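You operate a simulated robot arm through the tools that you are given. There is no shell and no other tool. Be economical: measure what you need, move in short steps, check, and stop when the job is done.

Carry out the task below with a simulated two-armed robot. There is one attempt and no reset: what you move stays moved.

## Task
Take the felt pad from the top of the front wall-side table and put it on the right half of the sill under the blue blind. Put the carton from the top of the front window-side table on top of the papers there. Pick up the toy house from the top of the front window-side table with one hand, pass it to the other hand and put it on the top of the front wall-side table. Take the bottle labelled "blue" from the top of the middle wall-side table and leave it on the top of the back wall-side table. Put two of the tubes from the top of the middle window-side table on the left half of the sill under the blue blind. Take the cone from the top of the back window-side table and leave it on the blue pattern plate there. Take the jar on the top of the back window-side table and put it away on the third board from the bottom of the fifth shelf bay. Take the yarn ball from the top of the front cross table and leave it on the left half of the sill under the green blind. Take the clay pot on the top of the front cross table and put it away on the shelf over the paint cupboard. Any order will do. Set down upright: carton, toy house, bottle, tube, cone, jar.
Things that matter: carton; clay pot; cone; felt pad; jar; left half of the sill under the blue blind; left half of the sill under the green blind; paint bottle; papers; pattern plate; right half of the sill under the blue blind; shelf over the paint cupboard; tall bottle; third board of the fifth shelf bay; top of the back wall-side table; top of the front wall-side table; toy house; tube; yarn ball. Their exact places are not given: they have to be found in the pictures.

It is judged by the outcome, as a careful person would: the job done as asked, and still so three seconds after it is handed in. It fails if anything else is knocked over, pushed out of place, dropped, spilled or broken.

## Robot
Two 6-joint arms with two-finger grippers on one trunk, on a base that drives. Base frame: it is fixed to the floor where the robot stands at the start and does not move with it; the origin is under the middle of the robot, x ahead of it, y to its left, z up. Units: m, degrees, N and s.
The left shoulder is at the start at [0.06, 0.143, 0.85], the right one opposite. With the tool pointing down near the work surface each hand reaches from about 0.32 to 0.72 m from the robot's upright axis, wherever it stands, measured 20 degrees to its own side. Places, roughly: carton [1.5, 0.25, 0.75]; clay pot (9x9x9 cm) [0.1, 2.7, 0.8]; cone (7x7x11 cm) [1.6, 2.8, 0.8]; felt pad (10x13x4 cm) [0.6, 0.2, 0.7]; jar [1.75, 3.25, 0.75]; left half of the sill under the blue blind [3.7, 0, 0.9]; left half of the sill under the green blind [3.7, 2.2, 0.9]; paint bottle, tall bottle [0.75, 1.25, 0.75]; papers (21x15x3 cm) [1.5, -0.3, 0.8]; pattern plate [1.5, 2.5, 0.75]; right half of the sill under the blue blind [3.7, -0.6, 0.9]; shelf over the paint cupboard [-3, 0, 1.2]; third board of the fifth shelf bay [0.5, 5.8, 0.8]; top of the back wall-side table [0.8, 3, 0.7]; top of the front wall-side table [0.8, -0.1, 0.7]; toy house (8x6x9 cm) [1.6, -0.1, 0.8]; tube [1.5, 2, 0.75]; yarn ball (7x7x7 cm) [0.3, 2.7, 0.8]. Payload 2.45 kg a hand.
The TCP of each hand is the grasp point between the finger pads, 0.026 m short of the fingertips. In the tool frame z runs along the fingers and y along their closing line. Largest opening 0.096 m; the body of the gripper starts 0.069 m behind the TCP.
Orientation is told as [roll, pitch, yaw] about the base's x, y, z axes, in that order, counted from this pose: with the fingers straight down and closing along the base's y, the tool's x points along the base's -x, its y along +y and its z along -z.

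## Interface
- The arms move only by the tool drive_tool. It takes "left_increments", "right_increments" or both (then of equal length, played together; a hand with none holds still); each is text: rows parted by semicolons, each of 7 numbers parted by spaces: the closure, from 0 (fully open) to 1 (shut), then the shift along the tool's x, y, z in units of 50 mm (1.0 is 50 mm), then the turn, a rotation vector about the tool's x, y, z in units of 4 degrees (1.0 is 4 degrees). In form: claw dx dy dz ax ay az; .... A call has 1 to 8 rows; each row shifts and turns the commanded pose from where the row before left it, along the tool's axes as they then stand. A call with a number of a shift or a turn outside -1 to 1 is refused whole. A row lasts 0.2 s, in which the tool goes at most 0.05 m and 8.6 degrees; a call with a longer step from one row to the next is refused whole, and so is a gripper value outside its range. A pose out of reach is approached as far as the arm can. The call stops where the force on the tool passes 40 N (or 10 N more than at its start, if that is more) or the arm is blocked; 0.2 s more then pass. The fingers move at their own pace and stop on an object; they squeeze with about 23 N. The grip force told is the motor's: it shows also when the fingers shut on nothing. Time passes only in rows, and 0.2 s behind the last, so rows that do not move let the fingers close. It gives the time, the measured TCP pose, the force on the tool (base axes), the opening and the grip force at its end, in the units of the frame above (readings bear some noise), with the torque about the TCP (base axes, N m) and any sound that the robot's microphone picked up.
- Cameras (640 x 400 px; columns grow to the right, rows downward): "scene" is now at [0.1222, 0.0378, 1.4467]; the picture's right is [0.52, -0.86, -0.00], its down [-0.68, -0.41, -0.62] and it looks along [0.53, 0.32, -0.79] (base axes); focal length 271 px, centre (320, 200). "left" rides on the left gripper at [0.082, -0.003, -0.098] in its tool frame; the picture's right is [0.04, 1.00, 0.00], its down [-0.73, 0.03, -0.68] and it looks along [-0.68, 0.03, 0.73] (tool axes); focal length 256 px, centre (320, 200). "right" rides on the right gripper at [0.082, 0.003, -0.098] in its tool frame; the picture's right is [-0.04, 1.00, 0.00], its down [-0.73, -0.03, -0.68] and it looks along [-0.68, -0.03, 0.73] (tool axes); focal length 256 px, centre (320, 200).
- get_image(camera): a new picture of that camera. No time passes.
- raise_lower(by): slides the trunk up (or, below 0, down) by that many m; the arms and the scene camera ride with it, the base frame stays. It gives what a move gives, with no picture.
- base_move(legs): drives the robot by 1 to 6 legs, each [ahead, turn to the left] in m and degrees, along the robot's own axes; the way and the turn of a leg run together, so that a leg with both is an arc; at most 1.5 m and 180 degrees a leg. The arms and the cameras ride along, it lands a little off, and it stops where it bumps. It gives what a move gives.
- head_to(pan, tilt): turns the head with the scene camera to pan (to the left, within 86 degrees either way) and tilt (down, from -29 to 69), counted from straight ahead of the robot. It gives what a move gives.
- pixel_to_xyz(camera, pixels): for up to 12 pixels [column, row] of the newest picture of that camera ("zoom" is the newest enlarged one), the place [x, y, z] in the base frame of the surface seen there, good to about 0.002 m. No time passes.
- enlarge(camera, box): a new picture of the part [left, top, right, bottom] of that camera's present view, enlarged. No time passes.
- close_job(): hands the job in; it is judged then, once.

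Work in short steps. Measure before you move; look again where a grasp or a placing could have gone wrong, and mend it. You have 357 turns and 306 pictures in all, those below and enlarged ones among them. Open the grippers and draw the arms clear of the work before you hand the job in, unless the task says otherwise; then end with one line.

The tools are called after "Call:" by a JSON object that holds its "name" and its "arguments". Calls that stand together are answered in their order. drive_tool: Moves the arms, as the interface text tells. Its arguments: {"type":"object","properties":{"left_increments":{"type":"string"},"right_increments":{"type":"string"}},"required":[]} The other tools are called the same way: raise_lower (by) slides the trunk up or down; base_move (legs) drives the base; head_to (pan, tilt) turns the head that bears the scene camera; get_image (camera) takes a picture; pixel_to_xyz (camera, pixels) gives the place of the surface under pixels of a picture; enlarge (camera, box) takes an enlarged picture of a part of a camera's view; close_job () hands the job in.

At the start:

```text
clock: 0.0
left_eef_pos: [0.4172, 0.3974, 1.0297]
left_tcp_rot: [-0.1, -0.1, -0.4]
left_wrist_force: [-0.4, -0.2, 0.1]
left_wrist_torque: [0.0, -0.02, 0.0]
left_width: 0.0963
left_finger_force: 0.0
right_eef_pos: [0.3712, -0.0034, 1.0335]
right_tcp_rot: [-0.1, 0.0, -0.4]
right_wrist_force: [-0.4, 0.3, -0.5]
right_wrist_torque: [0.03, 0.01, 0.02]
right_width: 0.096
right_finger_force: 0.0
trunk travel left (down, up): [-0.475, 0.115]
robot x, y, heading: [0.0006, -0.004, -0.0]
head pan, tilt: [31.1, 52.0]
```

scene: 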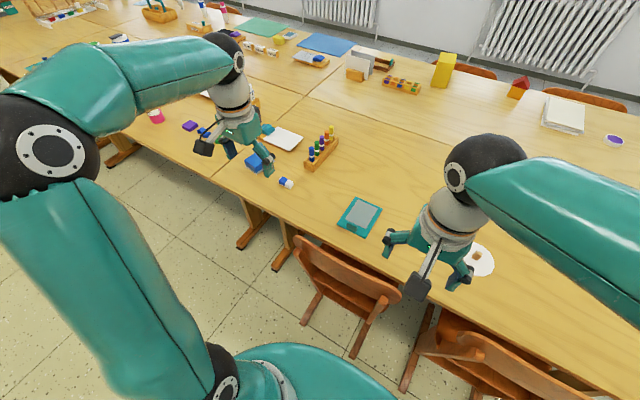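
right: 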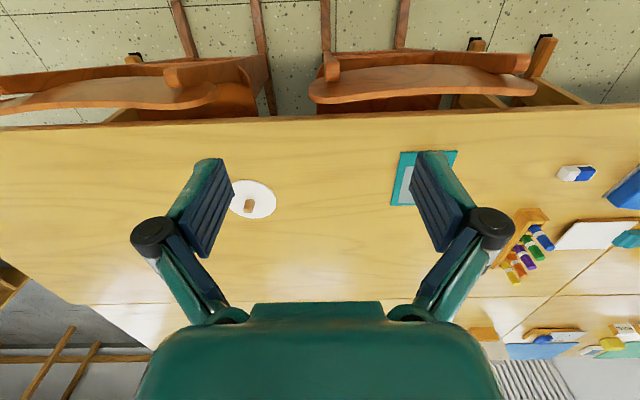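
left: 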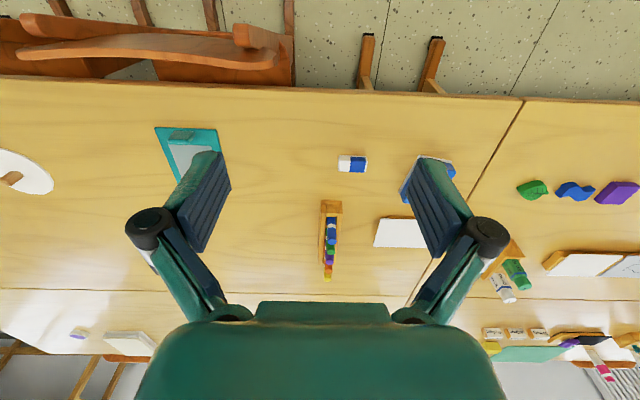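

I start by surveying the room: turn the head straight ahead with a lesser tilt and look.

Call:
{"name": "head_to", "arguments": {"pan": 0, "tilt": 25}}

Call:
{"name": "get_image", "arguments": {"camera": "scene"}}

Call:
{"name": "head_to", "arguments": {"pan": 60, "tilt": 20}}

Call:
{"name": "get_image", "arguments": {"camera": "scene"}}

Call:
{"name": "head_to", "arguments": {"pan": 86, "tilt": 20}}

Call:
{"name": "get_image", "arguments": {"camera": "scene"}}

Call:
{"name": "head_to", "arguments": {"pan": -60, "tilt": 20}}

Call:
{"name": "get_image", "arguments": {"camera": "scene"}}

```text
clock: 1.0
left_eef_pos: [0.4175, 0.396, 1.0294]
left_tcp_rot: [0.0, -0.2, -0.4]
left_wrist_force: [0.3, -0.4, -0.2]
left_wrist_torque: [-0.02, -0.01, -0.02]
left_width: 0.096
left_finger_force: 0.1
right_eef_pos: [0.3718, -0.0028, 1.0336]
right_tcp_rot: [0.0, 0.0, -0.4]
right_wrist_force: [-0.3, 0.0, -0.1]
right_wrist_torque: [0.02, 0.0, 0.01]
right_width: 0.0962
right_finger_force: 0.2
trunk travel left (down, up): [-0.475, 0.115]
robot x, y, heading: [0.003, -0.0017, -0.3]
head pan, tilt: [0.0, 25.0]
```

```text
302 pictures are left
```

scene: 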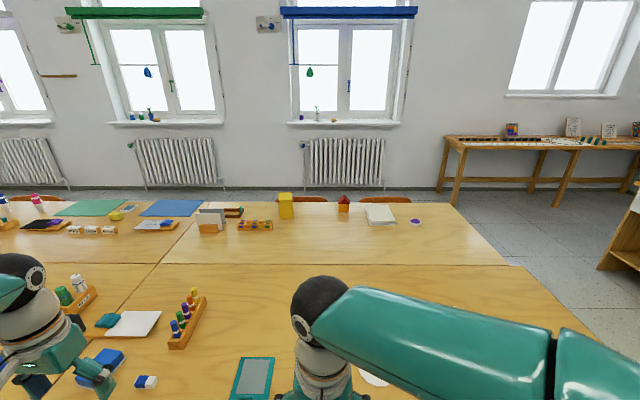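

```text
clock: 2.3
left_eef_pos: [0.4176, 0.3972, 1.0298]
left_tcp_rot: [0.0, 0.0, -0.4]
left_wrist_force: [0.1, 1.5, -0.5]
left_wrist_torque: [0.03, 0.02, 0.05]
left_width: 0.0958
left_finger_force: 0.0
right_eef_pos: [0.3706, -0.0037, 1.033]
right_tcp_rot: [0.0, -0.1, -0.4]
right_wrist_force: [-0.7, 0.5, 0.2]
right_wrist_torque: [-0.02, 0.01, 0.01]
right_width: 0.096
right_finger_force: 0.2
trunk travel left (down, up): [-0.475, 0.115]
robot x, y, heading: [-0.0028, 0.0007, -0.2]
head pan, tilt: [60.0, 20.0]
```

```text
301 pictures are left
```

scene: 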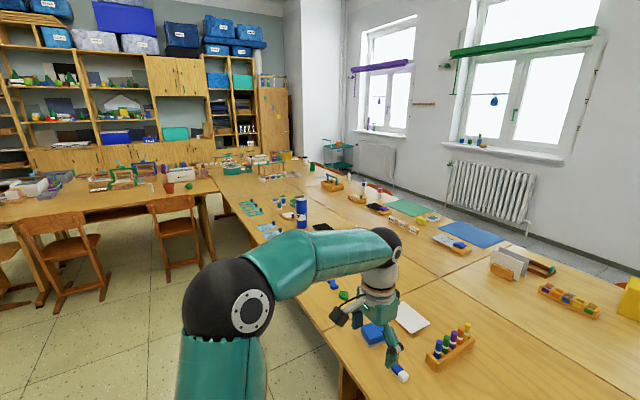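

```text
clock: 3.2
left_eef_pos: [0.4187, 0.3975, 1.0305]
left_tcp_rot: [0.0, -0.1, -0.3]
left_wrist_force: [-0.4, -0.6, -0.4]
left_wrist_torque: [0.01, 0.05, 0.0]
left_width: 0.096
left_finger_force: 0.0
right_eef_pos: [0.3719, -0.0032, 1.0335]
right_tcp_rot: [-0.1, 0.0, -0.4]
right_wrist_force: [0.5, 0.3, -0.3]
right_wrist_torque: [-0.01, -0.01, 0.0]
right_width: 0.0958
right_finger_force: 0.0
trunk travel left (down, up): [-0.475, 0.115]
robot x, y, heading: [-0.0005, -0.003, 0.1]
head pan, tilt: [85.9, 20.0]
```

```text
300 pictures are left
```

scene: 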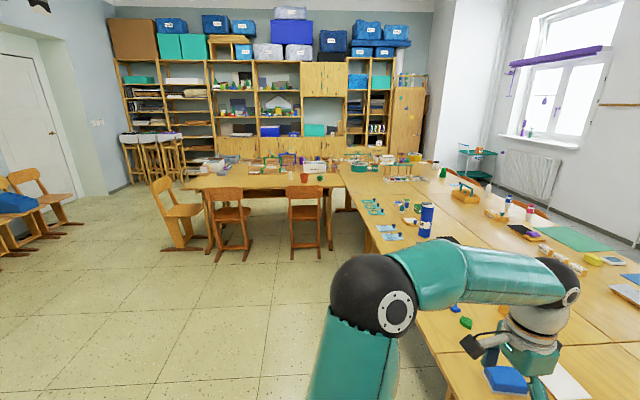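

```text
clock: 5.5
left_eef_pos: [0.4176, 0.3974, 1.0305]
left_tcp_rot: [0.0, -0.1, -0.4]
left_wrist_force: [-0.3, 0.3, -0.6]
left_wrist_torque: [0.03, 0.01, -0.02]
left_width: 0.0963
left_finger_force: 0.1
right_eef_pos: [0.3701, -0.0026, 1.0335]
right_tcp_rot: [0.0, -0.1, -0.4]
right_wrist_force: [0.1, -0.4, 0.4]
right_wrist_torque: [-0.05, 0.02, 0.03]
right_width: 0.096
right_finger_force: 0.1
trunk travel left (down, up): [-0.475, 0.115]
robot x, y, heading: [-0.0033, -0.0026, -0.1]
head pan, tilt: [-60.0, 20.0]
```

```text
299 pictures are left
```

scene: 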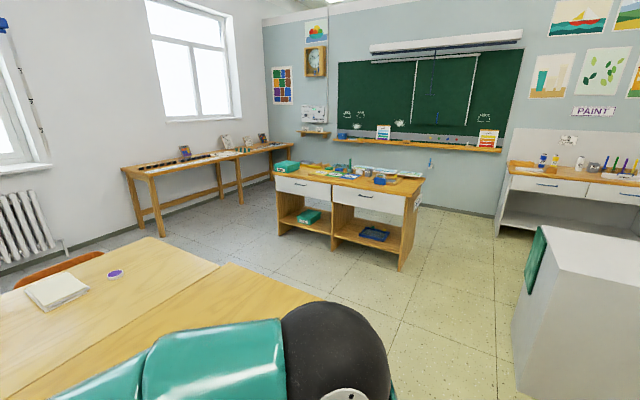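

Looking at the front tables in detail next, from the pan 10 view and enlargements.

Call:
{"name": "head_to", "arguments": {"pan": 5, "tilt": 35}}

Call:
{"name": "get_image", "arguments": {"camera": "scene"}}

Call:
{"name": "enlarge", "arguments": {"camera": "scene", "box": [160, 60, 480, 260]}}

```text
clock: 6.8
left_eef_pos: [0.4186, 0.3985, 1.0306]
left_tcp_rot: [0.0, -0.1, -0.4]
left_wrist_force: [0.2, -0.2, -0.3]
left_wrist_torque: [0.0, 0.0, -0.03]
left_width: 0.0962
left_finger_force: 0.0
right_eef_pos: [0.3711, -0.0038, 1.0337]
right_tcp_rot: [0.0, -0.1, -0.3]
right_wrist_force: [0.0, -0.5, 0.3]
right_wrist_torque: [0.03, 0.01, 0.02]
right_width: 0.0962
right_finger_force: 0.2
trunk travel left (down, up): [-0.475, 0.115]
robot x, y, heading: [0.0026, -0.0023, 0.0]
head pan, tilt: [5.0, 35.0]
```

```text
298 pictures are left
```

scene: 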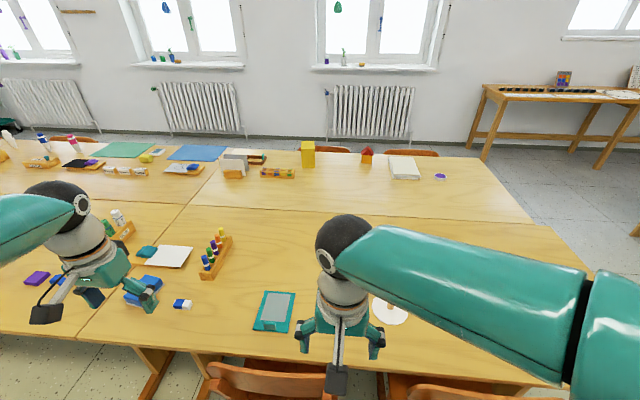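

```text
2.00 times, centred on (320, 160) of scene
```

zoom: 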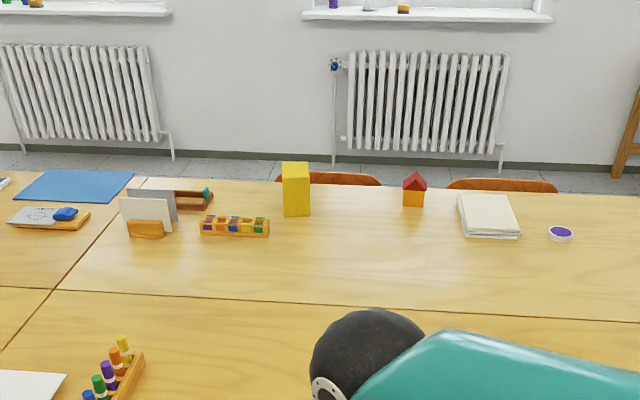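

Measuring table edges, carton (307,155), house (366,157), papers (405,168), the grey teal pad (273,312), the blue block (140,290), and the blue-blind sill (312..436,70).

Call:
{"name": "pixel_to_xyz", "arguments": {"camera": "scene", "pixels": [[307, 145], [308, 158], [366, 152], [404, 168], [441, 176], [273, 312], [268, 330], [140, 298], [182, 304], [375, 68], [314, 69], [430, 69]]}}

Call:
{"name": "pixel_to_xyz", "arguments": {"camera": "scene", "pixels": [[505, 160], [180, 335], [240, 349], [590, 270], [330, 151], [408, 153], [389, 311], [280, 173], [233, 166], [240, 395], [450, 395], [210, 265]]}}

Call:
{"name": "enlarge", "arguments": {"camera": "scene", "box": [0, 200, 320, 400]}}

```text
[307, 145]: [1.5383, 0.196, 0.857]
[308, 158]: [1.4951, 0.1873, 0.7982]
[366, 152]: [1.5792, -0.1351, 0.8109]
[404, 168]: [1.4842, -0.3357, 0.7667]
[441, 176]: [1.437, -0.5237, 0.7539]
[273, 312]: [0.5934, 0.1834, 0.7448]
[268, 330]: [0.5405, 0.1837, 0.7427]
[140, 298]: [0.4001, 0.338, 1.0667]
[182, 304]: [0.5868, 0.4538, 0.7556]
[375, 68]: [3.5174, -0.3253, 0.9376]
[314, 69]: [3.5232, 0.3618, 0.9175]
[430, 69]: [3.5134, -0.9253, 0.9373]
```

```text
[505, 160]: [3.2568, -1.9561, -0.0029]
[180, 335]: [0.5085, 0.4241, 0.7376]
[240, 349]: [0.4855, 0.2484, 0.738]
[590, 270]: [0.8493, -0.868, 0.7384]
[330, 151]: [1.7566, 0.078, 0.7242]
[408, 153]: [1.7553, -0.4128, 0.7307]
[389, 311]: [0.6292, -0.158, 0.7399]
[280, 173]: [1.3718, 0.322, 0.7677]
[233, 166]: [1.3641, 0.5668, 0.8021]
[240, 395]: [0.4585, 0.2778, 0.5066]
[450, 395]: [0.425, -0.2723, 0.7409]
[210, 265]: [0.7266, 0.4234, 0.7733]
```

```text
2.00 times, centred on (160, 300) of scene
```

zoom: 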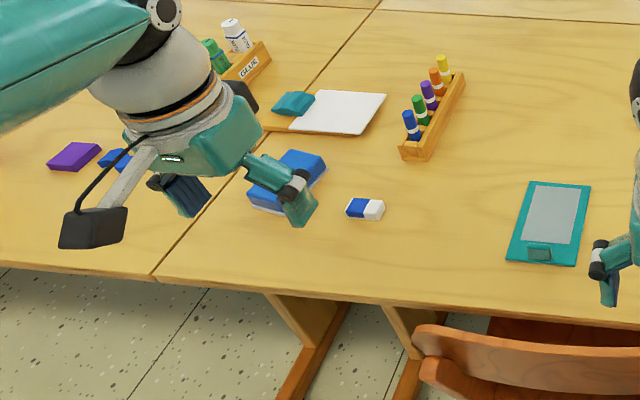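

Checking the teal-framed pad more closely from both hand cameras.

Call:
{"name": "enlarge", "arguments": {"camera": "left", "box": [120, 90, 280, 190]}}

Call:
{"name": "enlarge", "arguments": {"camera": "scene", "box": [230, 270, 326, 330]}}

Call:
{"name": "pixel_to_xyz", "arguments": {"camera": "zoom", "pixels": [[260, 390], [265, 360], [290, 250], [170, 395], [210, 160], [420, 165], [300, 100], [400, 300], [440, 160]]}}

```text
4.00 times, centred on (200, 140) of left
```

zoom: 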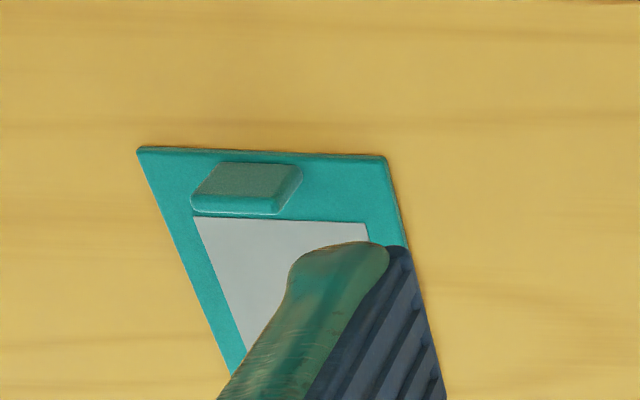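

```text
6.67 times, centred on (278, 300) of scene
```

zoom: 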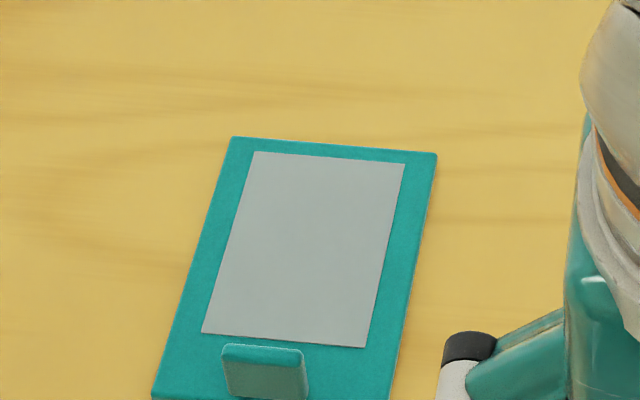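

```text
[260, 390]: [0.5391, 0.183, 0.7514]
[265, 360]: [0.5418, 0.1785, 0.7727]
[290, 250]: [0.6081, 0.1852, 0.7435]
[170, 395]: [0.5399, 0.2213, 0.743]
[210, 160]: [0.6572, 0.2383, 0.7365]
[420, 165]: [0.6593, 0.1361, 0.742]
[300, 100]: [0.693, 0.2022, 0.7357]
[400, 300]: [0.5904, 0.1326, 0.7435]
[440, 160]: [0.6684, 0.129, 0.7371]
```

The teal piece has a standing tab ~3.5 cm high, so it is the felt pad (tab at about [0.54, 0.18]). Now measure the front end of the tables, the teacher's desk and the way round.

Call:
{"name": "head_to", "arguments": {"pan": -50, "tilt": 30}}

Call:
{"name": "get_image", "arguments": {"camera": "scene"}}

Call:
{"name": "head_to", "arguments": {"pan": -86, "tilt": 25}}

Call:
{"name": "get_image", "arguments": {"camera": "scene"}}

Call:
{"name": "head_to", "arguments": {"pan": 0, "tilt": 69}}

Call:
{"name": "get_image", "arguments": {"camera": "scene"}}

```text
clock: 8.1
left_eef_pos: [0.4177, 0.3975, 1.0299]
left_tcp_rot: [0.1, -0.1, -0.4]
left_wrist_force: [0.5, -0.6, 0.1]
left_wrist_torque: [-0.01, 0.06, 0.01]
left_width: 0.096
left_finger_force: 0.0
right_eef_pos: [0.3718, -0.0036, 1.035]
right_tcp_rot: [0.1, 0.0, -0.4]
right_wrist_force: [0.1, -1.0, 0.2]
right_wrist_torque: [0.01, -0.04, -0.01]
right_width: 0.0962
right_finger_force: 0.1
trunk travel left (down, up): [-0.475, 0.115]
robot x, y, heading: [-0.0002, 0.0012, 0.1]
head pan, tilt: [-50.0, 30.0]
```

```text
293 pictures are left
```

scene: 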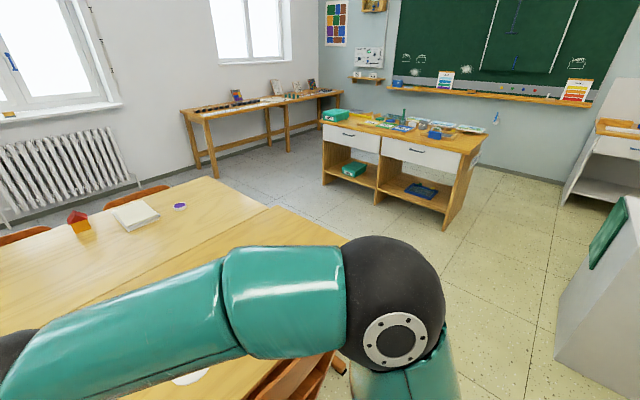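

```text
clock: 9.1
left_eef_pos: [0.417, 0.3972, 1.0302]
left_tcp_rot: [0.0, -0.1, -0.4]
left_wrist_force: [0.2, 0.5, -0.2]
left_wrist_torque: [0.0, 0.01, 0.02]
left_width: 0.096
left_finger_force: 0.1
right_eef_pos: [0.372, -0.0031, 1.0336]
right_tcp_rot: [-0.1, 0.0, -0.4]
right_wrist_force: [-0.7, -0.5, 0.0]
right_wrist_torque: [0.02, 0.0, 0.0]
right_width: 0.096
right_finger_force: 0.0
trunk travel left (down, up): [-0.475, 0.115]
robot x, y, heading: [-0.0014, 0.0021, -0.1]
head pan, tilt: [-85.9, 25.0]
```

```text
292 pictures are left
```

scene: 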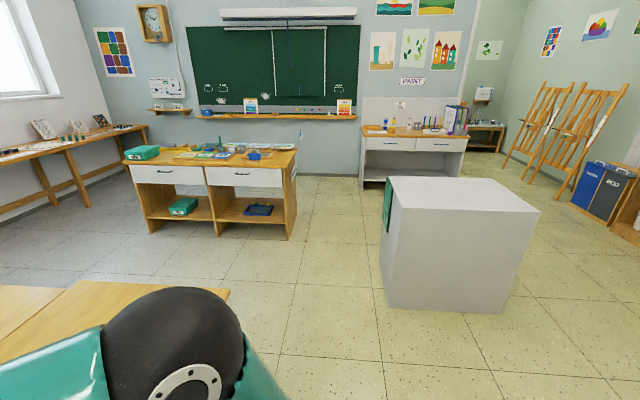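

```text
clock: 10.7
left_eef_pos: [0.4165, 0.3976, 1.0293]
left_tcp_rot: [0.1, -0.1, -0.5]
left_wrist_force: [0.0, 0.0, -1.1]
left_wrist_torque: [0.04, 0.02, 0.01]
left_width: 0.0962
left_finger_force: 0.0
right_eef_pos: [0.3717, -0.0037, 1.0336]
right_tcp_rot: [0.0, 0.0, -0.4]
right_wrist_force: [0.5, 0.7, -0.5]
right_wrist_torque: [0.01, 0.0, 0.0]
right_width: 0.0961
right_finger_force: 0.1
trunk travel left (down, up): [-0.475, 0.115]
robot x, y, heading: [0.0037, 0.0007, -0.2]
head pan, tilt: [0.0, 68.8]
```

```text
291 pictures are left
```

scene: 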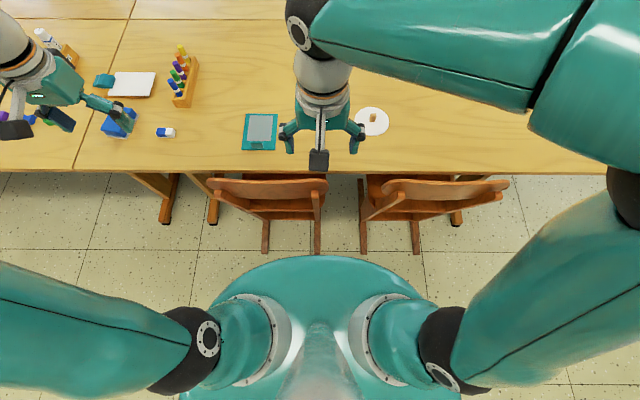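

Measuring chairs, floor and base front in this picture.

Call:
{"name": "pixel_to_xyz", "arguments": {"camera": "scene", "pixels": [[265, 187], [445, 190], [266, 252], [416, 253], [317, 250], [330, 262], [230, 290], [440, 300], [120, 172], [580, 176], [266, 146], [130, 118]]}}

Call:
{"name": "head_to", "arguments": {"pan": -86, "tilt": 25}}

Call:
{"name": "get_image", "arguments": {"camera": "scene"}}

Call:
{"name": "pixel_to_xyz", "arguments": {"camera": "scene", "pixels": [[225, 290], [60, 285], [295, 150], [148, 232], [292, 238], [384, 308], [503, 313], [385, 185], [535, 215], [360, 180], [475, 180], [48, 206]]}}

```text
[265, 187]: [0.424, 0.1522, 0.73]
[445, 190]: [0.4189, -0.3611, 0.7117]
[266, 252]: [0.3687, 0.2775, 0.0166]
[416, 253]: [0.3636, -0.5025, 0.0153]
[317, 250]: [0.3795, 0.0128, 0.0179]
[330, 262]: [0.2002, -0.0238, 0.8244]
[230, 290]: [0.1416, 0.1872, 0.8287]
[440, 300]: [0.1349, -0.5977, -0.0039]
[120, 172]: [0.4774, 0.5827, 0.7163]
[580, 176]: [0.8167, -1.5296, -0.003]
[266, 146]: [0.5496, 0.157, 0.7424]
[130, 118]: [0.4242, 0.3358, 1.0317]
```

```text
clock: 12.3
left_eef_pos: [0.4172, 0.3979, 1.0295]
left_tcp_rot: [0.0, -0.1, -0.5]
left_wrist_force: [-0.3, 0.0, -0.1]
left_wrist_torque: [-0.03, -0.01, 0.01]
left_width: 0.0961
left_finger_force: 0.2
right_eef_pos: [0.371, -0.0033, 1.0329]
right_tcp_rot: [0.0, 0.1, -0.4]
right_wrist_force: [-0.3, 0.8, -0.2]
right_wrist_torque: [-0.01, -0.01, 0.01]
right_width: 0.096
right_finger_force: 0.1
trunk travel left (down, up): [-0.475, 0.115]
robot x, y, heading: [-0.0004, 0.0031, -0.0]
head pan, tilt: [-85.9, 25.0]
```

```text
290 pictures are left
```

scene: 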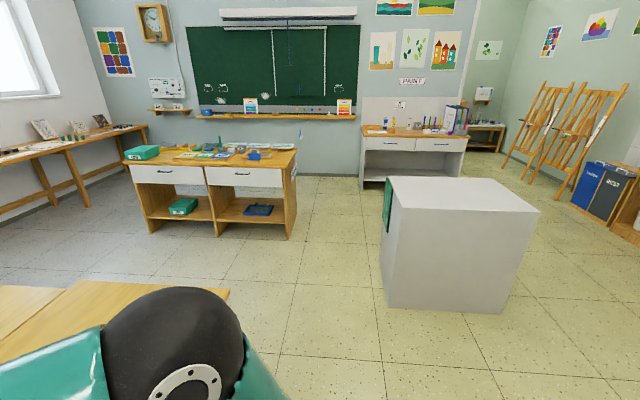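

```text
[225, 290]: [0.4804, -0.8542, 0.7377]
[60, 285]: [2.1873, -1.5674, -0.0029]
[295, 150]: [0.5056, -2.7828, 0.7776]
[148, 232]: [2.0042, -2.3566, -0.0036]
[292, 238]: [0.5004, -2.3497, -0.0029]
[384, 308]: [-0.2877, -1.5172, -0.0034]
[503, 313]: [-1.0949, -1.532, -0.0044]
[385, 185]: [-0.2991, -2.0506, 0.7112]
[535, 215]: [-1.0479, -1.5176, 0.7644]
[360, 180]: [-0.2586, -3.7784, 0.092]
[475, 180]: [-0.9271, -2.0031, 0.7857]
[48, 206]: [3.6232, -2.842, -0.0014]
```

Table front edge is at y≈-0.87, x≈0.46; the teacher's desk front at y≈-2.35. Now back off and turn left to see the wall behind.

Call:
{"name": "base_move", "arguments": {"legs": [[-0.4, 0], [0, 130]]}}

Call:
{"name": "head_to", "arguments": {"pan": 0, "tilt": 15}}

Call:
{"name": "get_image", "arguments": {"camera": "scene"}}

Call:
{"name": "head_to", "arguments": {"pan": 75, "tilt": 15}}

Call:
{"name": "get_image", "arguments": {"camera": "scene"}}

```text
clock: 18.5
left_eef_pos: [-0.7018, 0.4964, 1.0297]
left_tcp_rot: [-0.2, 0.0, 77.7]
left_wrist_force: [-0.6, -0.7, -1.0]
left_wrist_torque: [-0.04, 0.0, 0.0]
left_width: 0.0965
left_finger_force: 0.0
right_eef_pos: [-0.3194, 0.3687, 1.0334]
right_tcp_rot: [-0.2, 0.1, 78.0]
right_wrist_force: [-0.9, -0.2, -0.3]
right_wrist_torque: [-0.05, -0.02, 0.01]
right_width: 0.0959
right_finger_force: 0.1
trunk travel left (down, up): [-0.475, 0.115]
robot x, y, heading: [-0.3562, -0.0061, 80.1]
head pan, tilt: [-85.9, 25.0]
stopped in leg 2: the robot was blocked; the commanded pose is now the measured one
```

```text
clock: 20.1
left_eef_pos: [-0.699, 0.4952, 1.0315]
left_tcp_rot: [-0.1, 0.0, 77.8]
left_wrist_force: [0.2, -0.8, 0.2]
left_wrist_torque: [0.0, 0.03, 0.0]
left_width: 0.0961
left_finger_force: 0.1
right_eef_pos: [-0.3177, 0.3673, 1.0349]
right_tcp_rot: [0.0, 0.1, 77.9]
right_wrist_force: [0.0, -0.9, -0.6]
right_wrist_torque: [0.01, 0.0, 0.0]
right_width: 0.096
right_finger_force: 0.1
trunk travel left (down, up): [-0.475, 0.115]
robot x, y, heading: [-0.3525, -0.0074, 79.8]
head pan, tilt: [0.0, 15.0]
```

```text
289 pictures are left
```

scene: 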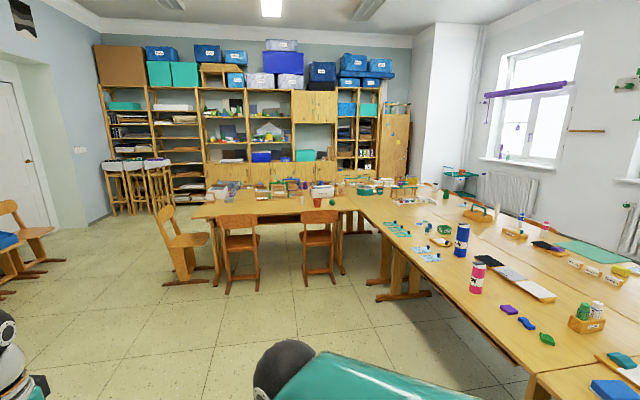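

```text
clock: 21.6
left_eef_pos: [-0.6995, 0.4944, 1.0302]
left_tcp_rot: [-0.1, -0.1, 77.8]
left_wrist_force: [-0.4, 0.4, 0.0]
left_wrist_torque: [-0.01, 0.04, 0.0]
left_width: 0.0961
left_finger_force: 0.0
right_eef_pos: [-0.3173, 0.3679, 1.0349]
right_tcp_rot: [0.0, 0.0, 77.9]
right_wrist_force: [-0.4, 0.7, 0.4]
right_wrist_torque: [0.01, 0.01, 0.0]
right_width: 0.0961
right_finger_force: 0.0
trunk travel left (down, up): [-0.475, 0.115]
robot x, y, heading: [-0.3516, -0.0079, 79.8]
head pan, tilt: [75.0, 15.0]
```

```text
288 pictures are left
```

scene: 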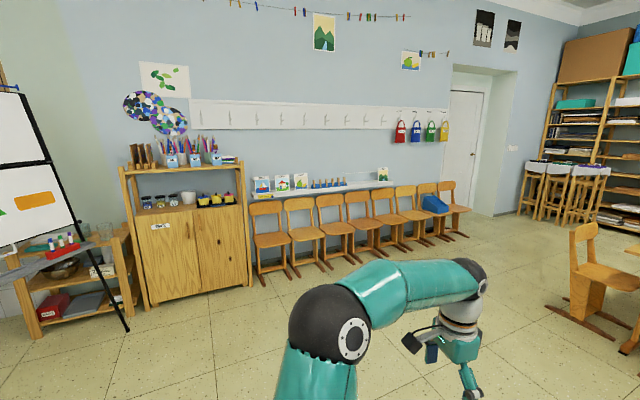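

The turn was blocked at heading 80, so I look down on both sides for what was touched; the paint cupboard is the wooden one at (190,240) with a board above it.

Call:
{"name": "head_to", "arguments": {"pan": 86, "tilt": 60}}

Call:
{"name": "get_image", "arguments": {"camera": "scene"}}

Call:
{"name": "head_to", "arguments": {"pan": -86, "tilt": 60}}

Call:
{"name": "get_image", "arguments": {"camera": "scene"}}

```text
clock: 22.7
left_eef_pos: [-0.6987, 0.495, 1.0315]
left_tcp_rot: [-0.1, 0.0, 77.8]
left_wrist_force: [0.4, -0.1, -0.4]
left_wrist_torque: [0.01, -0.02, -0.01]
left_width: 0.0959
left_finger_force: 0.0
right_eef_pos: [-0.3169, 0.3681, 1.0352]
right_tcp_rot: [0.0, 0.1, 78.0]
right_wrist_force: [-0.3, 0.5, -0.2]
right_wrist_torque: [-0.01, 0.0, 0.02]
right_width: 0.0959
right_finger_force: 0.1
trunk travel left (down, up): [-0.475, 0.115]
robot x, y, heading: [-0.3491, -0.0069, 80.0]
head pan, tilt: [85.9, 60.0]
```

```text
287 pictures are left
```

scene: 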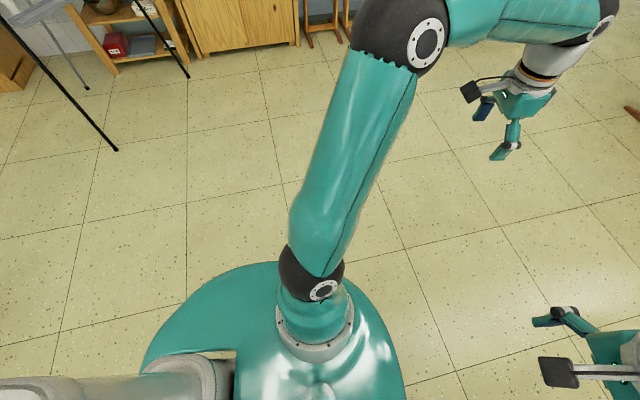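

```text
clock: 25.3
left_eef_pos: [-0.7004, 0.4941, 1.0307]
left_tcp_rot: [-0.2, 0.0, 77.8]
left_wrist_force: [-1.0, -0.1, 0.8]
left_wrist_torque: [-0.02, -0.04, 0.01]
left_width: 0.0959
left_finger_force: 0.0
right_eef_pos: [-0.3172, 0.3678, 1.0347]
right_tcp_rot: [0.0, 0.0, 77.8]
right_wrist_force: [0.9, 0.3, -0.4]
right_wrist_torque: [0.01, 0.02, 0.01]
right_width: 0.0956
right_finger_force: 0.1
trunk travel left (down, up): [-0.475, 0.115]
robot x, y, heading: [-0.3538, -0.0057, 79.7]
head pan, tilt: [-85.9, 60.0]
```

```text
286 pictures are left
```

scene: 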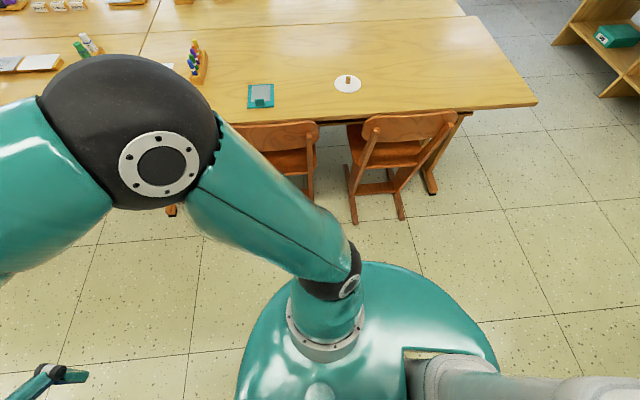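

Measuring the chair (has it shifted?) and the extent of the robot's body.

Call:
{"name": "pixel_to_xyz", "arguments": {"camera": "scene", "pixels": [[355, 223], [403, 218], [410, 130], [280, 135], [311, 200], [260, 330], [400, 270], [480, 330], [495, 365], [170, 212], [266, 90], [245, 380]]}}

Call:
{"name": "enlarge", "arguments": {"camera": "scene", "box": [220, 70, 476, 230]}}

```text
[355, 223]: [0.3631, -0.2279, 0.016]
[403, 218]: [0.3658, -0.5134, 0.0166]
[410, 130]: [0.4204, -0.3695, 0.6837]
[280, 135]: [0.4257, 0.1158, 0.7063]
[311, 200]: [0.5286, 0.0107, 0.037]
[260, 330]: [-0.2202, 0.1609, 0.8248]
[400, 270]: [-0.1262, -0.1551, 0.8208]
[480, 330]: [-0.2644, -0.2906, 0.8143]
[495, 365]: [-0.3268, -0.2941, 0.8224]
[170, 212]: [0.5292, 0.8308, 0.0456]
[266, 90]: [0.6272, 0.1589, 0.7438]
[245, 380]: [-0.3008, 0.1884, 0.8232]
```

```text
2.50 times, centred on (348, 150) of scene
```

zoom: 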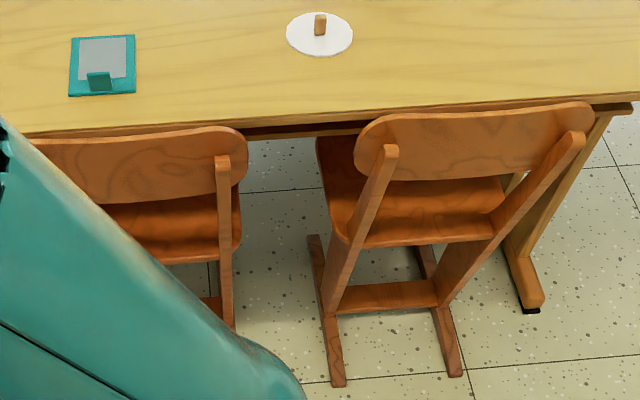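

The chairs have not moved. I try a further small turn to see if it is still blocked.

Call:
{"name": "base_move", "arguments": {"legs": [[0, 15]]}}

```text
clock: 26.6
left_eef_pos: [-0.8201, 0.3855, 1.0308]
left_tcp_rot: [-0.1, 0.0, 92.9]
left_wrist_force: [-1.4, 0.4, 0.3]
left_wrist_torque: [0.05, 0.03, -0.01]
left_width: 0.0958
left_finger_force: 0.0
right_eef_pos: [-0.4166, 0.3628, 1.035]
right_tcp_rot: [0.0, 0.0, 93.0]
right_wrist_force: [0.3, -0.4, 0.3]
right_wrist_torque: [0.01, -0.02, 0.0]
right_width: 0.0963
right_finger_force: 0.2
trunk travel left (down, up): [-0.475, 0.115]
robot x, y, heading: [-0.3434, -0.0078, 95.2]
head pan, tilt: [-85.9, 60.0]
```

That worked. Now look along the tables towards the back (robot heading 95).

Call:
{"name": "head_to", "arguments": {"pan": -25, "tilt": 22}}

Call:
{"name": "get_image", "arguments": {"camera": "scene"}}

Call:
{"name": "enlarge", "arguments": {"camera": "scene", "box": [160, 80, 480, 280]}}

```text
clock: 28.0
left_eef_pos: [-0.8183, 0.3861, 1.0314]
left_tcp_rot: [0.0, 0.0, 92.9]
left_wrist_force: [-0.7, 0.5, -0.4]
left_wrist_torque: [-0.03, -0.02, 0.01]
left_width: 0.0957
left_finger_force: 0.1
right_eef_pos: [-0.4158, 0.3627, 1.0345]
right_tcp_rot: [0.0, 0.0, 93.0]
right_wrist_force: [0.3, -0.3, 0.9]
right_wrist_torque: [0.04, -0.02, 0.05]
right_width: 0.0956
right_finger_force: 0.2
trunk travel left (down, up): [-0.475, 0.115]
robot x, y, heading: [-0.3399, -0.007, 95.2]
head pan, tilt: [-25.0, 22.0]
```

```text
284 pictures are left
```

scene: 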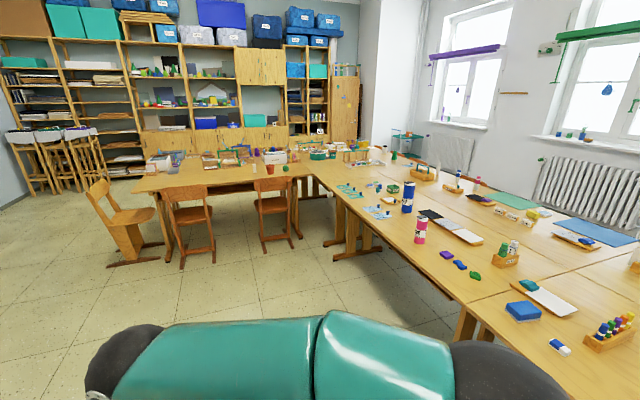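

```text
2.00 times, centred on (320, 180) of scene
```

zoom: 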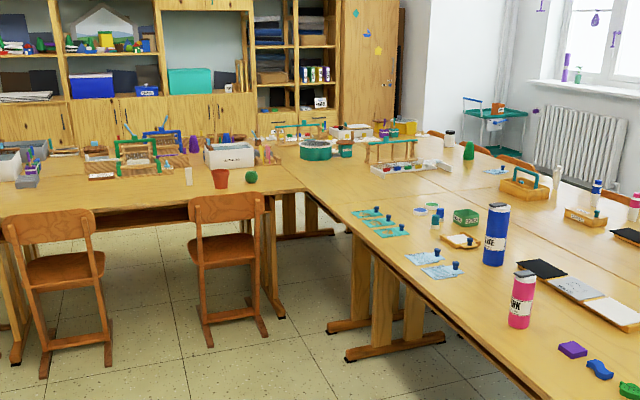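

Call:
{"name": "pixel_to_xyz", "arguments": {"camera": "zoom", "pixels": [[220, 180], [251, 177], [495, 230], [521, 300], [225, 215], [55, 225], [230, 200], [300, 192], [315, 150], [345, 240], [210, 348], [285, 315]]}}

Call:
{"name": "enlarge", "arguments": {"camera": "scene", "box": [220, 130, 420, 255]}}

```text
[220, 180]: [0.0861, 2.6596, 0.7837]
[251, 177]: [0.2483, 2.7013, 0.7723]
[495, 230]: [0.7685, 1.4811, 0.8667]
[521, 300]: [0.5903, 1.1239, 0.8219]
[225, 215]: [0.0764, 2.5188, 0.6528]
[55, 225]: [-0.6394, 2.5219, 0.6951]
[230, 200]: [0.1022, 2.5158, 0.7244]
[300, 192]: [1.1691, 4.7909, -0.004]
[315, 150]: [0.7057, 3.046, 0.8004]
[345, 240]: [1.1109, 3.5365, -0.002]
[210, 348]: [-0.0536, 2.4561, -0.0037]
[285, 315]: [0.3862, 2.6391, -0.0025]
```

```text
3.20 times, centred on (320, 192) of scene
```

zoom: 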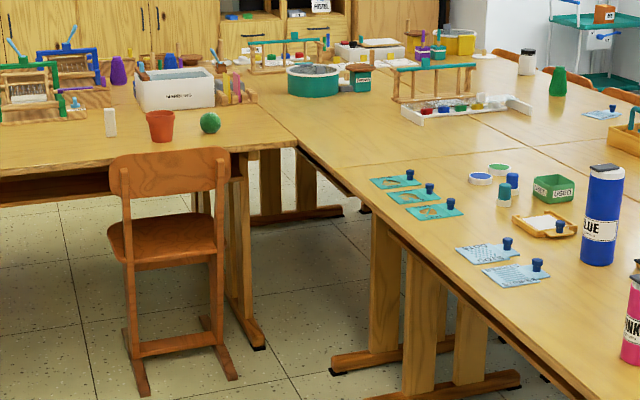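

BLUE bottle is at about [0.77, 1.48]; pot [0.09, 2.66]; ball [0.25, 2.70]. Driving up beside the middle wall-side table and turning to face it.

Call:
{"name": "base_move", "arguments": {"legs": [[1.0, -4], [0.45, 0], [0, -45], [0, -46]]}}

Call:
{"name": "head_to", "arguments": {"pan": 0, "tilt": 45}}

Call:
{"name": "get_image", "arguments": {"camera": "scene"}}

```text
clock: 39.9
left_eef_pos: [-0.0137, 1.9321, 1.0335]
left_tcp_rot: [0.0, -0.1, 4.1]
left_wrist_force: [-1.1, -0.2, 1.4]
left_wrist_torque: [0.02, 0.03, 0.0]
left_width: 0.0959
left_finger_force: 0.1
right_eef_pos: [-0.0289, 1.5295, 1.0365]
right_tcp_rot: [0.1, 0.1, 4.2]
right_wrist_force: [0.6, -0.6, 0.3]
right_wrist_torque: [0.06, -0.01, 0.03]
right_width: 0.096
right_finger_force: 0.0
trunk travel left (down, up): [-0.475, 0.115]
robot x, y, heading: [-0.4062, 1.5043, 4.1]
head pan, tilt: [-25.0, 22.0]
stopped in leg 4: the robot was blocked; the commanded pose is now the measured one
```

```text
clock: 40.8
left_eef_pos: [-0.015, 1.9356, 1.0318]
left_tcp_rot: [-0.1, 0.0, 4.0]
left_wrist_force: [0.3, 0.3, 0.6]
left_wrist_torque: [-0.04, -0.03, 0.02]
left_width: 0.0956
left_finger_force: 0.1
right_eef_pos: [-0.0299, 1.5318, 1.0356]
right_tcp_rot: [0.0, 0.2, 4.4]
right_wrist_force: [0.2, 0.0, 0.9]
right_wrist_torque: [-0.01, 0.05, -0.03]
right_width: 0.0958
right_finger_force: 0.1
trunk travel left (down, up): [-0.475, 0.115]
robot x, y, heading: [-0.4062, 1.5037, 4.3]
head pan, tilt: [0.0, 45.0]
```

```text
281 pictures are left
```

scene: 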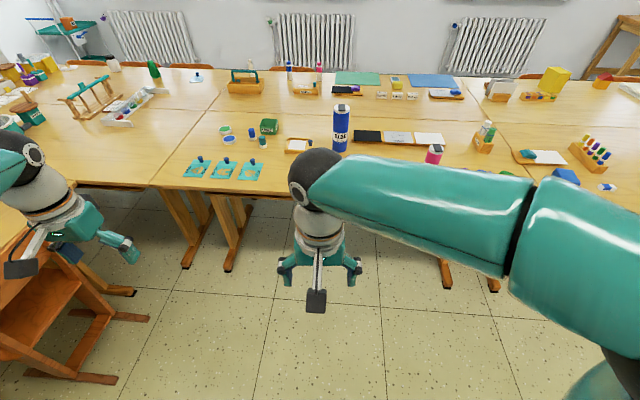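

Turn finished within a degree though reported blocked; checking that the cross-table chair at lower left has not moved, and measuring the bottle (341,125) and table seams.

Call:
{"name": "pixel_to_xyz", "arguments": {"camera": "scene", "pixels": [[110, 378], [145, 318], [45, 295], [341, 107], [341, 130], [340, 148], [165, 170], [215, 110], [70, 185], [432, 155], [290, 196], [100, 150]]}}

Call:
{"name": "enlarge", "arguments": {"camera": "scene", "box": [0, 60, 320, 260]}}

Call:
{"name": "enlarge", "arguments": {"camera": "scene", "box": [300, 80, 460, 180]}}

```text
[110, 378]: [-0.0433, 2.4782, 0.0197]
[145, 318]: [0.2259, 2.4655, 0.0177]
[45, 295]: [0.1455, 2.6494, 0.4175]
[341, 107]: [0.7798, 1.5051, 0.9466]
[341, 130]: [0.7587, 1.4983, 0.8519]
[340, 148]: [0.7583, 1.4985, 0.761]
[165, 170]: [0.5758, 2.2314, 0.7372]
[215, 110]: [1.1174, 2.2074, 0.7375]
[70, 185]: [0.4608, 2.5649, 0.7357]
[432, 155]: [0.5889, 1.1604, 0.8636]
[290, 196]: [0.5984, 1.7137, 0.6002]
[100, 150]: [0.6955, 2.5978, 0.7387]
```

```text
2.00 times, centred on (160, 160) of scene
```

zoom: 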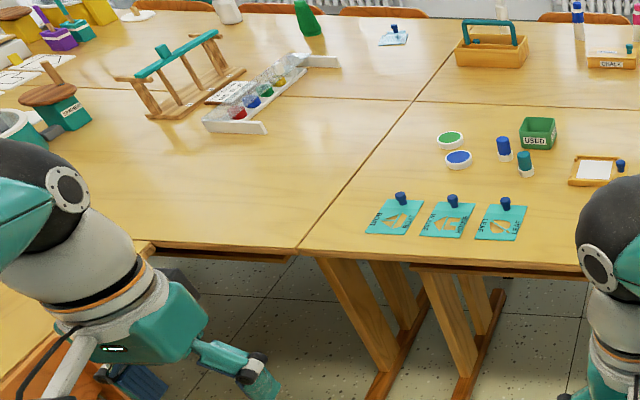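

```text
4.00 times, centred on (380, 130) of scene
```

zoom: 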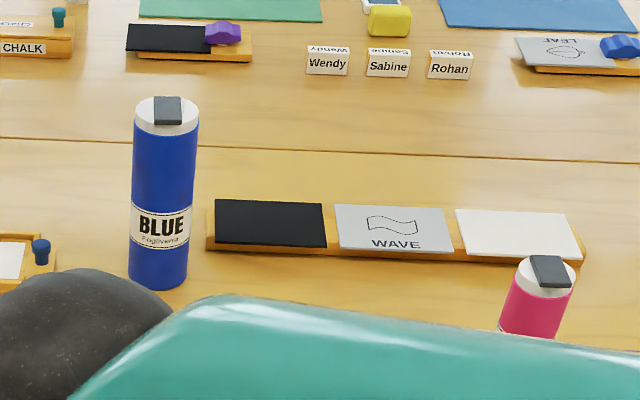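

BLUE bottle body spans z 0.74–0.95, centre about [0.79, 1.497]; table seam to the back table at y≈2.22. Driving up to the table on an arc so that the bottle lies 20° to the left.

Call:
{"name": "base_move", "arguments": {"legs": [[0.52, -20]]}}

Call:
{"name": "head_to", "arguments": {"pan": 15, "tilt": 55}}

Call:
{"name": "get_image", "arguments": {"camera": "scene"}}

Call:
{"name": "get_image", "arguments": {"camera": "left"}}

```text
clock: 43.9
left_eef_pos: [0.622, 1.723, 1.0314]
left_tcp_rot: [0.0, 0.0, -16.1]
left_wrist_force: [0.7, -0.7, -1.3]
left_wrist_torque: [0.04, 0.01, 0.0]
left_width: 0.0961
left_finger_force: 0.1
right_eef_pos: [0.4686, 1.3502, 1.0337]
right_tcp_rot: [-0.1, 0.0, -15.8]
right_wrist_force: [0.0, -0.6, 0.4]
right_wrist_torque: [-0.04, -0.01, 0.01]
right_width: 0.0961
right_finger_force: 0.0
trunk travel left (down, up): [-0.475, 0.115]
robot x, y, heading: [0.1072, 1.4542, -15.9]
head pan, tilt: [0.0, 45.0]
```

```text
clock: 44.6
left_eef_pos: [0.6214, 1.7234, 1.0322]
left_tcp_rot: [-0.2, 0.0, -16.0]
left_wrist_force: [0.5, -0.7, 0.6]
left_wrist_torque: [0.02, 0.02, -0.01]
left_width: 0.096
left_finger_force: 0.1
right_eef_pos: [0.4696, 1.3505, 1.0362]
right_tcp_rot: [-0.1, 0.1, -15.8]
right_wrist_force: [-0.2, 0.0, 0.0]
right_wrist_torque: [-0.04, 0.0, 0.0]
right_width: 0.0959
right_finger_force: 0.0
trunk travel left (down, up): [-0.475, 0.115]
robot x, y, heading: [0.1071, 1.4561, -15.7]
head pan, tilt: [15.0, 55.0]
```

```text
278 pictures are left
```

scene: 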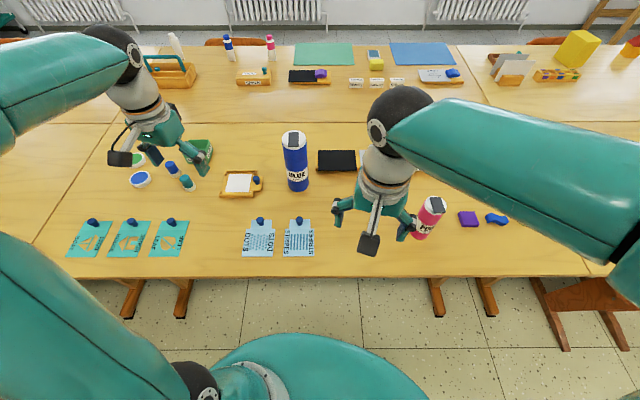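

```text
277 pictures are left
```

left: 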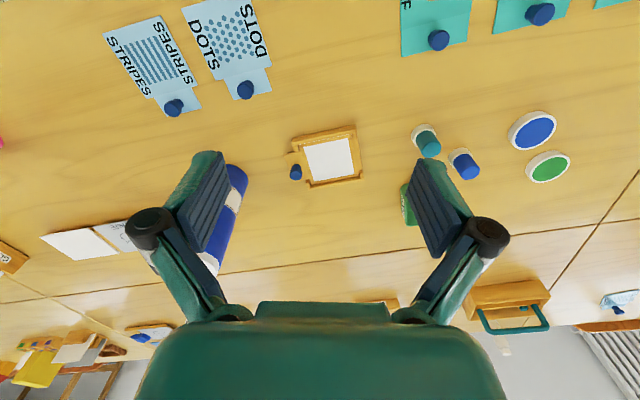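

Measuring the bottle's top and flanks.

Call:
{"name": "pixel_to_xyz", "arguments": {"camera": "scene", "pixels": [[293, 133], [293, 140], [285, 145], [304, 143], [287, 160], [307, 160], [297, 160], [299, 185]]}}

```text
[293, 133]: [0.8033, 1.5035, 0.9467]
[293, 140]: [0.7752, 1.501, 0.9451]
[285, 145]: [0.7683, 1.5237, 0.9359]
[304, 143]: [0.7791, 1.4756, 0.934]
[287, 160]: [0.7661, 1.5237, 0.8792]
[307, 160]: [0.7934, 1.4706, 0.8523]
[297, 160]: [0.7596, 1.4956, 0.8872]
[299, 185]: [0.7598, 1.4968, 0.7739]
```

Bottle centre ≈ [0.79, 1.498], 6.2 cm thick. Moving the left hand above it, at constant height.

Call:
{"name": "drive_tool", "arguments": {"left_increments": "0 -0.64 -0.486 0 0 0 0; 0 -0.64 -0.486 0 0 0 0; 0 -0.64 -0.486 0 0 0 0; 0 -0.64 -0.486 0 0 0 0; 0 -0.64 -0.486 0 0 0 0; 0 -0.64 -0.486 0 0 0 0; 0 -0.64 -0.486 0 0 0 0; 0 0 0 0 0 0 0"}}

Call:
{"name": "get_image", "arguments": {"camera": "left"}}

```text
clock: 46.4
left_eef_pos: [0.7753, 1.5004, 1.0258]
left_tcp_rot: [-0.1, 0.2, -16.0]
left_wrist_force: [-0.1, 0.5, 0.7]
left_wrist_torque: [0.0, 0.03, -0.02]
left_width: 0.0958
left_finger_force: 0.0
left hand out of reach, approached as far as the arm can: row 7
right_eef_pos: [0.47, 1.3505, 1.0356]
right_tcp_rot: [-0.1, 0.1, -15.8]
right_wrist_force: [-1.1, 0.1, 0.4]
right_wrist_torque: [0.0, 0.01, 0.01]
right_width: 0.0962
right_finger_force: 0.1
trunk travel left (down, up): [-0.475, 0.115]
robot x, y, heading: [0.1069, 1.457, -15.8]
head pan, tilt: [15.0, 55.0]
```

```text
276 pictures are left
```

left: 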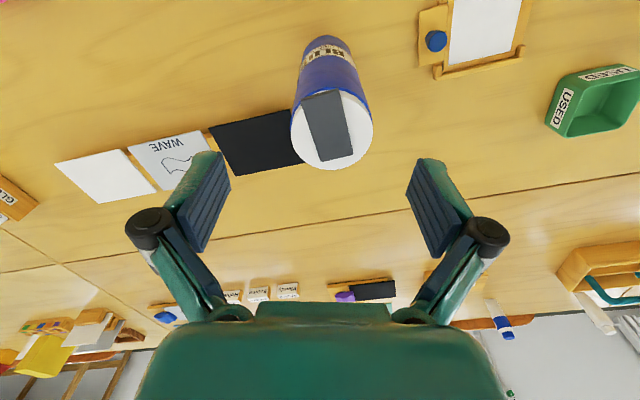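

Nearly above it; reach limit was met at this height. Descend 6 cm (open fingers straddling in y) and re-read.

Call:
{"name": "drive_tool", "arguments": {"left_increments": "0 0 0 0.6 0 0 0; 0 0 0 0.6 0 0 0; 0 0 0 0 0 0 0"}}

Call:
{"name": "get_image", "arguments": {"camera": "left"}}

```text
clock: 47.2
left_eef_pos: [0.7758, 1.4999, 0.9662]
left_tcp_rot: [0.1, 0.0, -15.9]
left_wrist_force: [0.5, -0.5, 0.7]
left_wrist_torque: [0.04, 0.0, 0.03]
left_width: 0.0961
left_finger_force: 0.2
right_eef_pos: [0.4689, 1.3502, 1.0366]
right_tcp_rot: [0.1, 0.1, -15.8]
right_wrist_force: [0.5, 0.1, 0.8]
right_wrist_torque: [0.02, 0.02, 0.02]
right_width: 0.0957
right_finger_force: 0.0
trunk travel left (down, up): [-0.475, 0.115]
robot x, y, heading: [0.1054, 1.4609, -15.5]
head pan, tilt: [15.0, 55.0]
```

```text
275 pictures are left
```

left: 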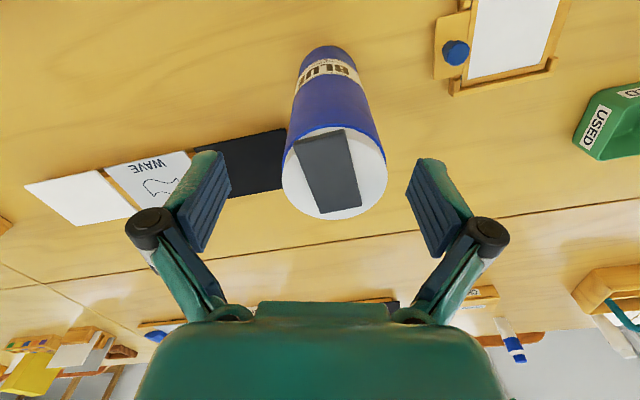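

Shift 14 mm forward and 4 mm to the side, then down to z≈0.905.

Call:
{"name": "drive_tool", "arguments": {"left_increments": "0 -0.26 0.1 0 0 0 0; 0 0 0 0.6 0 0 0; 0 0 0 0.6 0 0 0; 0 0 0 0 0 0 0"}}

Call:
{"name": "get_image", "arguments": {"camera": "left"}}

```text
clock: 48.2
left_eef_pos: [0.7888, 1.5013, 0.9076]
left_tcp_rot: [0.0, -0.1, -15.9]
left_wrist_force: [0.5, 0.5, 0.2]
left_wrist_torque: [0.01, 0.02, 0.02]
left_width: 0.0959
left_finger_force: 0.1
right_eef_pos: [0.4686, 1.3504, 1.0361]
right_tcp_rot: [0.0, 0.1, -15.8]
right_wrist_force: [-0.5, 0.1, -0.5]
right_wrist_torque: [-0.01, 0.01, 0.01]
right_width: 0.0962
right_finger_force: 0.1
trunk travel left (down, up): [-0.475, 0.115]
robot x, y, heading: [0.1033, 1.4586, -15.6]
head pan, tilt: [15.0, 55.0]
```

```text
274 pictures are left
```

left: 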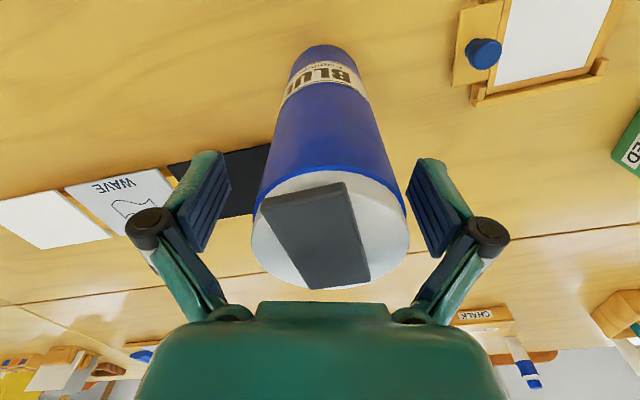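

Bottle is ~5 mm to the picture's right; shift and close.

Call:
{"name": "drive_tool", "arguments": {"left_increments": "0 0 0.1 0.1 0 0 0; 1 0 0 0 0 0 0; 1 0 0 0 0 0 0; 1 0 0 0 0 0 0; 1 0 0 -0.3 0 0 0; 1 0 0 -1 0 0 0; 1 0 0 -0.5 0 0 0"}}

Call:
{"name": "get_image", "arguments": {"camera": "scene"}}

```text
clock: 49.8
left_eef_pos: [0.7906, 1.5061, 0.9903]
left_tcp_rot: [-0.1, 0.2, -16.0]
left_wrist_force: [-1.1, -0.2, -6.4]
left_wrist_torque: [0.04, 0.01, -0.02]
left_width: 0.0676
left_finger_force: 23.1
right_eef_pos: [0.4718, 1.3511, 1.0364]
right_tcp_rot: [-0.1, 0.1, -15.8]
right_wrist_force: [-0.1, 0.5, 0.5]
right_wrist_torque: [-0.05, 0.0, -0.02]
right_width: 0.0956
right_finger_force: 0.0
trunk travel left (down, up): [-0.475, 0.115]
robot x, y, heading: [0.1072, 1.4601, -15.6]
head pan, tilt: [15.0, 55.0]
```

```text
273 pictures are left
```

scene: 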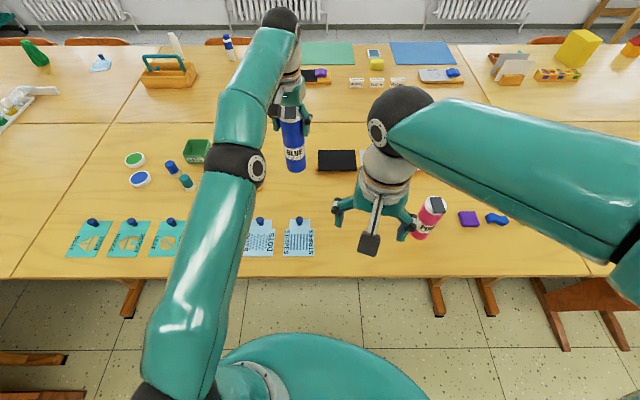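

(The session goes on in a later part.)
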